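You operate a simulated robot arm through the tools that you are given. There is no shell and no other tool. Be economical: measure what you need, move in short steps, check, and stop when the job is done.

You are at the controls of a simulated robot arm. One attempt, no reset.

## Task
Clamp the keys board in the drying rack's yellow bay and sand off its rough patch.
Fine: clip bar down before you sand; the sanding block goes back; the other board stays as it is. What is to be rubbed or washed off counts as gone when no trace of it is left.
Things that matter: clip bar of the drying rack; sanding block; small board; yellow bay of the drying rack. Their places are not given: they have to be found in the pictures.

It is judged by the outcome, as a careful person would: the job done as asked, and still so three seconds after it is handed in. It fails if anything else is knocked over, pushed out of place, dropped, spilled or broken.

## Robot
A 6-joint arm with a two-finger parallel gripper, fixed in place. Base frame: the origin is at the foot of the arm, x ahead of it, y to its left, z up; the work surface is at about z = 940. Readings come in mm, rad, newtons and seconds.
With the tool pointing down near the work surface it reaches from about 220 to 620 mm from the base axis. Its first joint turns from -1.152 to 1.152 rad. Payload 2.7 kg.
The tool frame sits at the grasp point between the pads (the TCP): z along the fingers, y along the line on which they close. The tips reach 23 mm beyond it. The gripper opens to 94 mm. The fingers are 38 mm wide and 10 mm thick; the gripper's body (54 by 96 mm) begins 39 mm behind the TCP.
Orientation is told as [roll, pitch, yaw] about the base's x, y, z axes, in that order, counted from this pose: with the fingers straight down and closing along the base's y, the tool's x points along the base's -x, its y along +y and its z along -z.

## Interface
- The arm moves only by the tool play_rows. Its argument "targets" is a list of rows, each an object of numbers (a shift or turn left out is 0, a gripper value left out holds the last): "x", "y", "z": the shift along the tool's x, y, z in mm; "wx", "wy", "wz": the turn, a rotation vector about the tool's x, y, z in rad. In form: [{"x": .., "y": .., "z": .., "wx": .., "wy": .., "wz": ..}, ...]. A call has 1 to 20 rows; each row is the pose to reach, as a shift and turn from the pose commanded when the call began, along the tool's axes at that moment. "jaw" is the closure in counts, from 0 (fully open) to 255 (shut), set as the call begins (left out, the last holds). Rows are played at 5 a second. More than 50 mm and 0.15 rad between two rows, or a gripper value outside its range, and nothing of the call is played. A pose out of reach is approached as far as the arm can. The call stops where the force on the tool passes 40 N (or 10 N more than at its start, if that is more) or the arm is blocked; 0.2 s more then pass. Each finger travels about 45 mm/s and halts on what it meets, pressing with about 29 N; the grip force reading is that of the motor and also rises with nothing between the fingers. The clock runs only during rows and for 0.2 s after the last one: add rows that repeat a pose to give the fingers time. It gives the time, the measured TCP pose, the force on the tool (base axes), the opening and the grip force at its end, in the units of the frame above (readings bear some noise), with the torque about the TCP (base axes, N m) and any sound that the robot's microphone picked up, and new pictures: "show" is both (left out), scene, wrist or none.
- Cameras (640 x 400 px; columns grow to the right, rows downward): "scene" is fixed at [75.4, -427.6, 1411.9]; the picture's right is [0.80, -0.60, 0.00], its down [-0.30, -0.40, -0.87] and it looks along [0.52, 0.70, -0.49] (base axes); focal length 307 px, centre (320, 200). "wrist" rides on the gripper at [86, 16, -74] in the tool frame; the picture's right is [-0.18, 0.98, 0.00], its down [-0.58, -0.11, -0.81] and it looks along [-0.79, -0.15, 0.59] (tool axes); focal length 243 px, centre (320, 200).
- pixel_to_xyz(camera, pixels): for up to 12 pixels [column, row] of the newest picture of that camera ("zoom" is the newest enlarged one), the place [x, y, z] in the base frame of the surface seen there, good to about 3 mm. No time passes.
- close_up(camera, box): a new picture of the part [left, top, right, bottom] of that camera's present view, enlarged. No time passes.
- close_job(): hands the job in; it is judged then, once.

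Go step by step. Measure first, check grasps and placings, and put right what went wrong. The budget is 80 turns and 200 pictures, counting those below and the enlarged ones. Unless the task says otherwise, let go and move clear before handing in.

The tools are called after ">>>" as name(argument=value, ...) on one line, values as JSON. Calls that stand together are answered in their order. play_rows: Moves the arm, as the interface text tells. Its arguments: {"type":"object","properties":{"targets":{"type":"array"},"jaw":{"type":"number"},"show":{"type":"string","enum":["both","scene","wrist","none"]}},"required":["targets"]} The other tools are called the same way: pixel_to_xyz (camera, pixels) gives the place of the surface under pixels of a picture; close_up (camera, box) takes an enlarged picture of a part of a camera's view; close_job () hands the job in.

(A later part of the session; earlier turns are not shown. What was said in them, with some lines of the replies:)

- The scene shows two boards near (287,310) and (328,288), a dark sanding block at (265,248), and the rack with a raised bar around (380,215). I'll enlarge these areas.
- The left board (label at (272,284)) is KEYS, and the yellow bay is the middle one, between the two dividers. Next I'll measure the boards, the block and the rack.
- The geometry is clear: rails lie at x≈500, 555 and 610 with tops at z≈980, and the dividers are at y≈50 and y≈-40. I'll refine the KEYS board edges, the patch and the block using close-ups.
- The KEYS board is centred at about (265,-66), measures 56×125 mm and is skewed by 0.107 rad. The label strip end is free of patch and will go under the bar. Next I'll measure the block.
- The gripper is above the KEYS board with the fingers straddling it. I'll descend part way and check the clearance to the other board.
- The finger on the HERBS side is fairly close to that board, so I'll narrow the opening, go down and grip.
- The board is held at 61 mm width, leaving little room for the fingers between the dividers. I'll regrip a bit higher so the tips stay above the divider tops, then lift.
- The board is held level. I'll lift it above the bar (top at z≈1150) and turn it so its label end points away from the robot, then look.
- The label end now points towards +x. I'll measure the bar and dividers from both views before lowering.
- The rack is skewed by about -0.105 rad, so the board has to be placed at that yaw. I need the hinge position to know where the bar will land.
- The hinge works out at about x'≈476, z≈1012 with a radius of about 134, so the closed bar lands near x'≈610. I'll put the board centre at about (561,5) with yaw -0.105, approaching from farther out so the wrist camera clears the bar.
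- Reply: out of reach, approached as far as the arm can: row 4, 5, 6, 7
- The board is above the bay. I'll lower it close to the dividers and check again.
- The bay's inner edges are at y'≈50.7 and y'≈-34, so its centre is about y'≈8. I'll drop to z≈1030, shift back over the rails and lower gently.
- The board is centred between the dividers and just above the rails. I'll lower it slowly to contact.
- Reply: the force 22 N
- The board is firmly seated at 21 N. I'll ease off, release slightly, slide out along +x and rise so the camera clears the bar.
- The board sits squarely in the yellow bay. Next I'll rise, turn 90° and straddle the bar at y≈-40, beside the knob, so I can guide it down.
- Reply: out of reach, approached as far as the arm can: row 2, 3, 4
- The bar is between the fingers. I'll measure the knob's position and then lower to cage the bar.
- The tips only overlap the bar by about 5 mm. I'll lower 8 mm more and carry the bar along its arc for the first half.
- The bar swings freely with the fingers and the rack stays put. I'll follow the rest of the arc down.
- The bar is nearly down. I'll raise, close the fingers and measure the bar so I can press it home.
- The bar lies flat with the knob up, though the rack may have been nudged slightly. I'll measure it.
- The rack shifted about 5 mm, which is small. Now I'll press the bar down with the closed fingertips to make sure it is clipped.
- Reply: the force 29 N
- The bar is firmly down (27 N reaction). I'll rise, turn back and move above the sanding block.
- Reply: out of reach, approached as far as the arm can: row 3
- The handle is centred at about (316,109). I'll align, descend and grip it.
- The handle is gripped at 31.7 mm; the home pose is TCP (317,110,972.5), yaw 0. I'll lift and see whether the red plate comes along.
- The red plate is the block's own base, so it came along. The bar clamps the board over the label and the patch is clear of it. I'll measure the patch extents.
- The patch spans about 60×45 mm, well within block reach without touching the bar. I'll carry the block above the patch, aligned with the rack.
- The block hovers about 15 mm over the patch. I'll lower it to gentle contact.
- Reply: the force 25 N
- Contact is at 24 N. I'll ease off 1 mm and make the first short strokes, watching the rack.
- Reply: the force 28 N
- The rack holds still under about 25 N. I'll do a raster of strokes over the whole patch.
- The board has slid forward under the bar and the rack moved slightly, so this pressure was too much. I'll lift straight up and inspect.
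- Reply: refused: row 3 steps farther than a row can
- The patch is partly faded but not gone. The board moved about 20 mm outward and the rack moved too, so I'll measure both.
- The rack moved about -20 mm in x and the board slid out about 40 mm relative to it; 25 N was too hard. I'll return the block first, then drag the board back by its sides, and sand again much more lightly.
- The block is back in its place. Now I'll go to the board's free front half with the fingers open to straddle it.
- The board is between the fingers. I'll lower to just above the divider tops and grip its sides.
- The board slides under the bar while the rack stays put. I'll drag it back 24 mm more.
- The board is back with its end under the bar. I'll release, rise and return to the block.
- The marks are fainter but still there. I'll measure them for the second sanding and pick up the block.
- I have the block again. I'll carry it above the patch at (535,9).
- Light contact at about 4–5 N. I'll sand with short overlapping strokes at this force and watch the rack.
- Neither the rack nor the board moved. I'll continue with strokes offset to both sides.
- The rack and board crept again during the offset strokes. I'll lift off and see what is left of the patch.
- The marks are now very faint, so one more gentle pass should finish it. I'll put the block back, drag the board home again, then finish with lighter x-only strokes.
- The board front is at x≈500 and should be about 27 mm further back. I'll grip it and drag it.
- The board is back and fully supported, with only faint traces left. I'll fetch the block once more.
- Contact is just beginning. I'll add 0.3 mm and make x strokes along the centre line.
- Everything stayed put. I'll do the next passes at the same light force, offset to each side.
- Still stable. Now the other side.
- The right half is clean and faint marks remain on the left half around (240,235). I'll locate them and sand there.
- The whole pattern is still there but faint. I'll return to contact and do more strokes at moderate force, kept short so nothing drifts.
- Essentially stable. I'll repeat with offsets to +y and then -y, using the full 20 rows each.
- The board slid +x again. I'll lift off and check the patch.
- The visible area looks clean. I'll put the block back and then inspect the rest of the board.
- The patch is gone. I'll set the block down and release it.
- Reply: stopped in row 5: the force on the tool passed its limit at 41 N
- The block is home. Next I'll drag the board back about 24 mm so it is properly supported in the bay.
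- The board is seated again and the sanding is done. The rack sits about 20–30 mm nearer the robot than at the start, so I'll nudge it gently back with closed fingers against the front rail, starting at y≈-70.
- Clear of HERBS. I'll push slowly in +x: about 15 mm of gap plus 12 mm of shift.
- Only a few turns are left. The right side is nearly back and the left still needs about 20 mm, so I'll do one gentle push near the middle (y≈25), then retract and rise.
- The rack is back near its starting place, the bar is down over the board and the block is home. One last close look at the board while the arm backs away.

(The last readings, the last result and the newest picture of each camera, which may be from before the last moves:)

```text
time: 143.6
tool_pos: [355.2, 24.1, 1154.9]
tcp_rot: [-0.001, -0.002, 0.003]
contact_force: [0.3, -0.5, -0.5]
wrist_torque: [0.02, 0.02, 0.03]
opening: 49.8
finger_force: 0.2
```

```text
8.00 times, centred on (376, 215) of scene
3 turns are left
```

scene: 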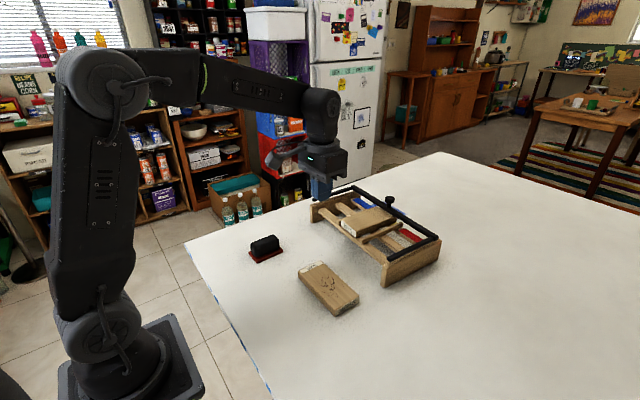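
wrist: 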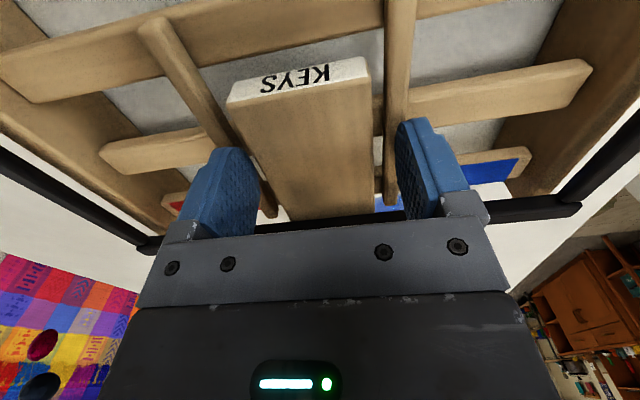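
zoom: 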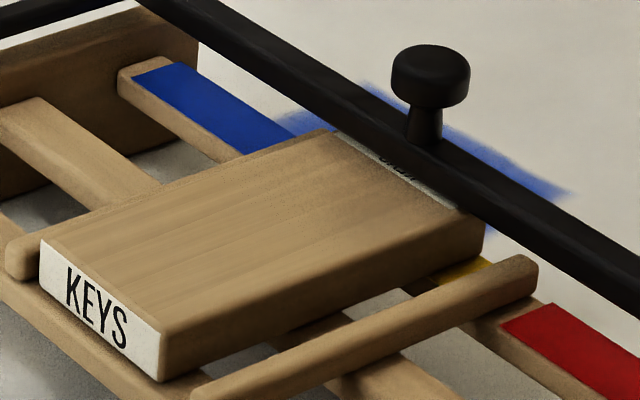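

The board's far end now looks barely under the bar, so it needs to go about 10 mm inward. I'll measure exactly before a gentle push on its front end.

>>> pixel_to_xyz(camera="zoom", pixels=[[42, 240], [163, 335], [100, 320], [335, 133], [470, 205], [483, 240], [400, 165], [10, 250], [205, 395], [400, 110], [500, 180], [60, 300]])

```text
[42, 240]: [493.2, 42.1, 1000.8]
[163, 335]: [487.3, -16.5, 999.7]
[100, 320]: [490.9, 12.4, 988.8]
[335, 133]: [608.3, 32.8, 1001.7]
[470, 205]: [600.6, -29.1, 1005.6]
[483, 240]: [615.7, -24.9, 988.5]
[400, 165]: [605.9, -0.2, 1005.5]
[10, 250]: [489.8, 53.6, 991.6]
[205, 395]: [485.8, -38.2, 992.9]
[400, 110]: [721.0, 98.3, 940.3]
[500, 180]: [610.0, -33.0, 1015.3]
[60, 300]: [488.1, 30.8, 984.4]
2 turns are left
```

The board end reaches about 8 mm under the bar (x≈614 against a near edge of about 605). I'll push its front face in by about 8 mm with closed fingers for a secure clamp, then retract and check.

>>> play_rows(targets=[{"x": -30, "y": -4, "z": 30}, {"x": -60, "y": -8, "z": 60}, {"x": -85, "y": -11, "z": 95}, {"x": -85, "y": -11, "z": 130}, {"x": -85, "y": -11, "z": 146}, {"x": -100, "y": -11, "z": 146}, {"x": -108, "y": -11, "z": 146}, {"x": -112, "y": -11, "z": 146}, {"x": -115, "y": -11, "z": 146}, {"x": -118, "y": -11, "z": 146}, {"x": -120, "y": -11, "z": 146}, {"x": -122, "y": -11, "z": 146}, {"x": -124, "y": -11, "z": 146}, {"x": -124, "y": -11, "z": 146}, {"x": -110, "y": -11, "z": 146}, {"x": -85, "y": -11, "z": 146}, {"x": -85, "y": -11, "z": 110}, {"x": -85, "y": -11, "z": 65}, {"x": -60, "y": -11, "z": 26}, {"x": -40, "y": -6, "z": 0}], jaw=255, show="scene")

>>> close_up(camera="scene", box=[310, 170, 440, 280])

```text
time: 147.8
tool_pos: [397.4, 19.8, 1152.9]
tcp_rot: [0.001, -0.002, 0.003]
contact_force: [-0.2, 0.3, -0.6]
wrist_torque: [0.01, 0.01, 0.01]
opening: 0.0
finger_force: 29.4
```

scene: 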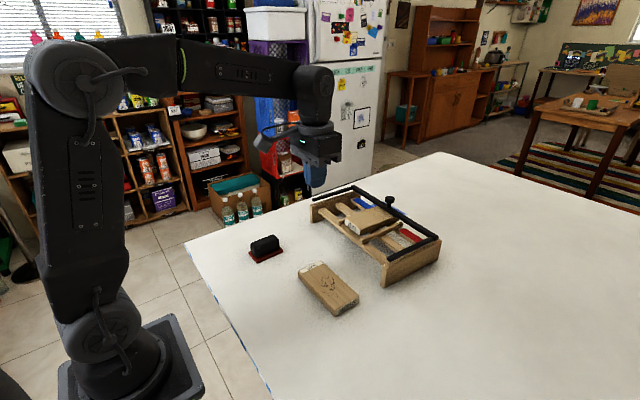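

```text
3.64 times, centred on (375, 225) of scene
1 turns are left
```

zoom: 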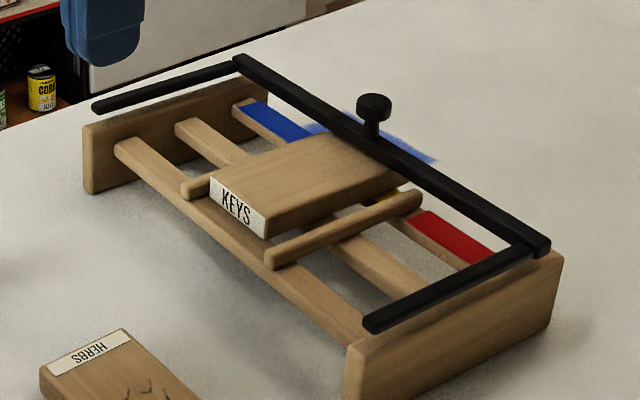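

The KEYS board is sanded clean and sits in the yellow bay with the clip bar down over its end. The sanding block is back, HERBS is untouched and the arm is clear; the rack and board did shift during sanding, and I pushed the rack back close to where it started.

>>> close_job()

```text
The job is handed in.
```

The KEYS board is in the yellow bay with its rough patch sanded off, and no trace of the patch shows in the last close-up of its top. I handed the job in with the arm clear.

- **Clip bar:** it was put down before sanding and lies across the label end of the board. It does not hold tightly: the board slid under it several times while I sanded. I put the board back each time; the last small push, which I checked only in a picture, was meant to set its end about 15 mm under the bar.
- **Rack:** the rack was dragged up to about 30 mm towards the robot during sanding. I pushed it back close to where it started, but did not measure its final position.
- **Sanding block:** it is back in its original place to within a few millimetres.
- **HERBS board:** I did not touch it, and it looks unmoved in the final picture.
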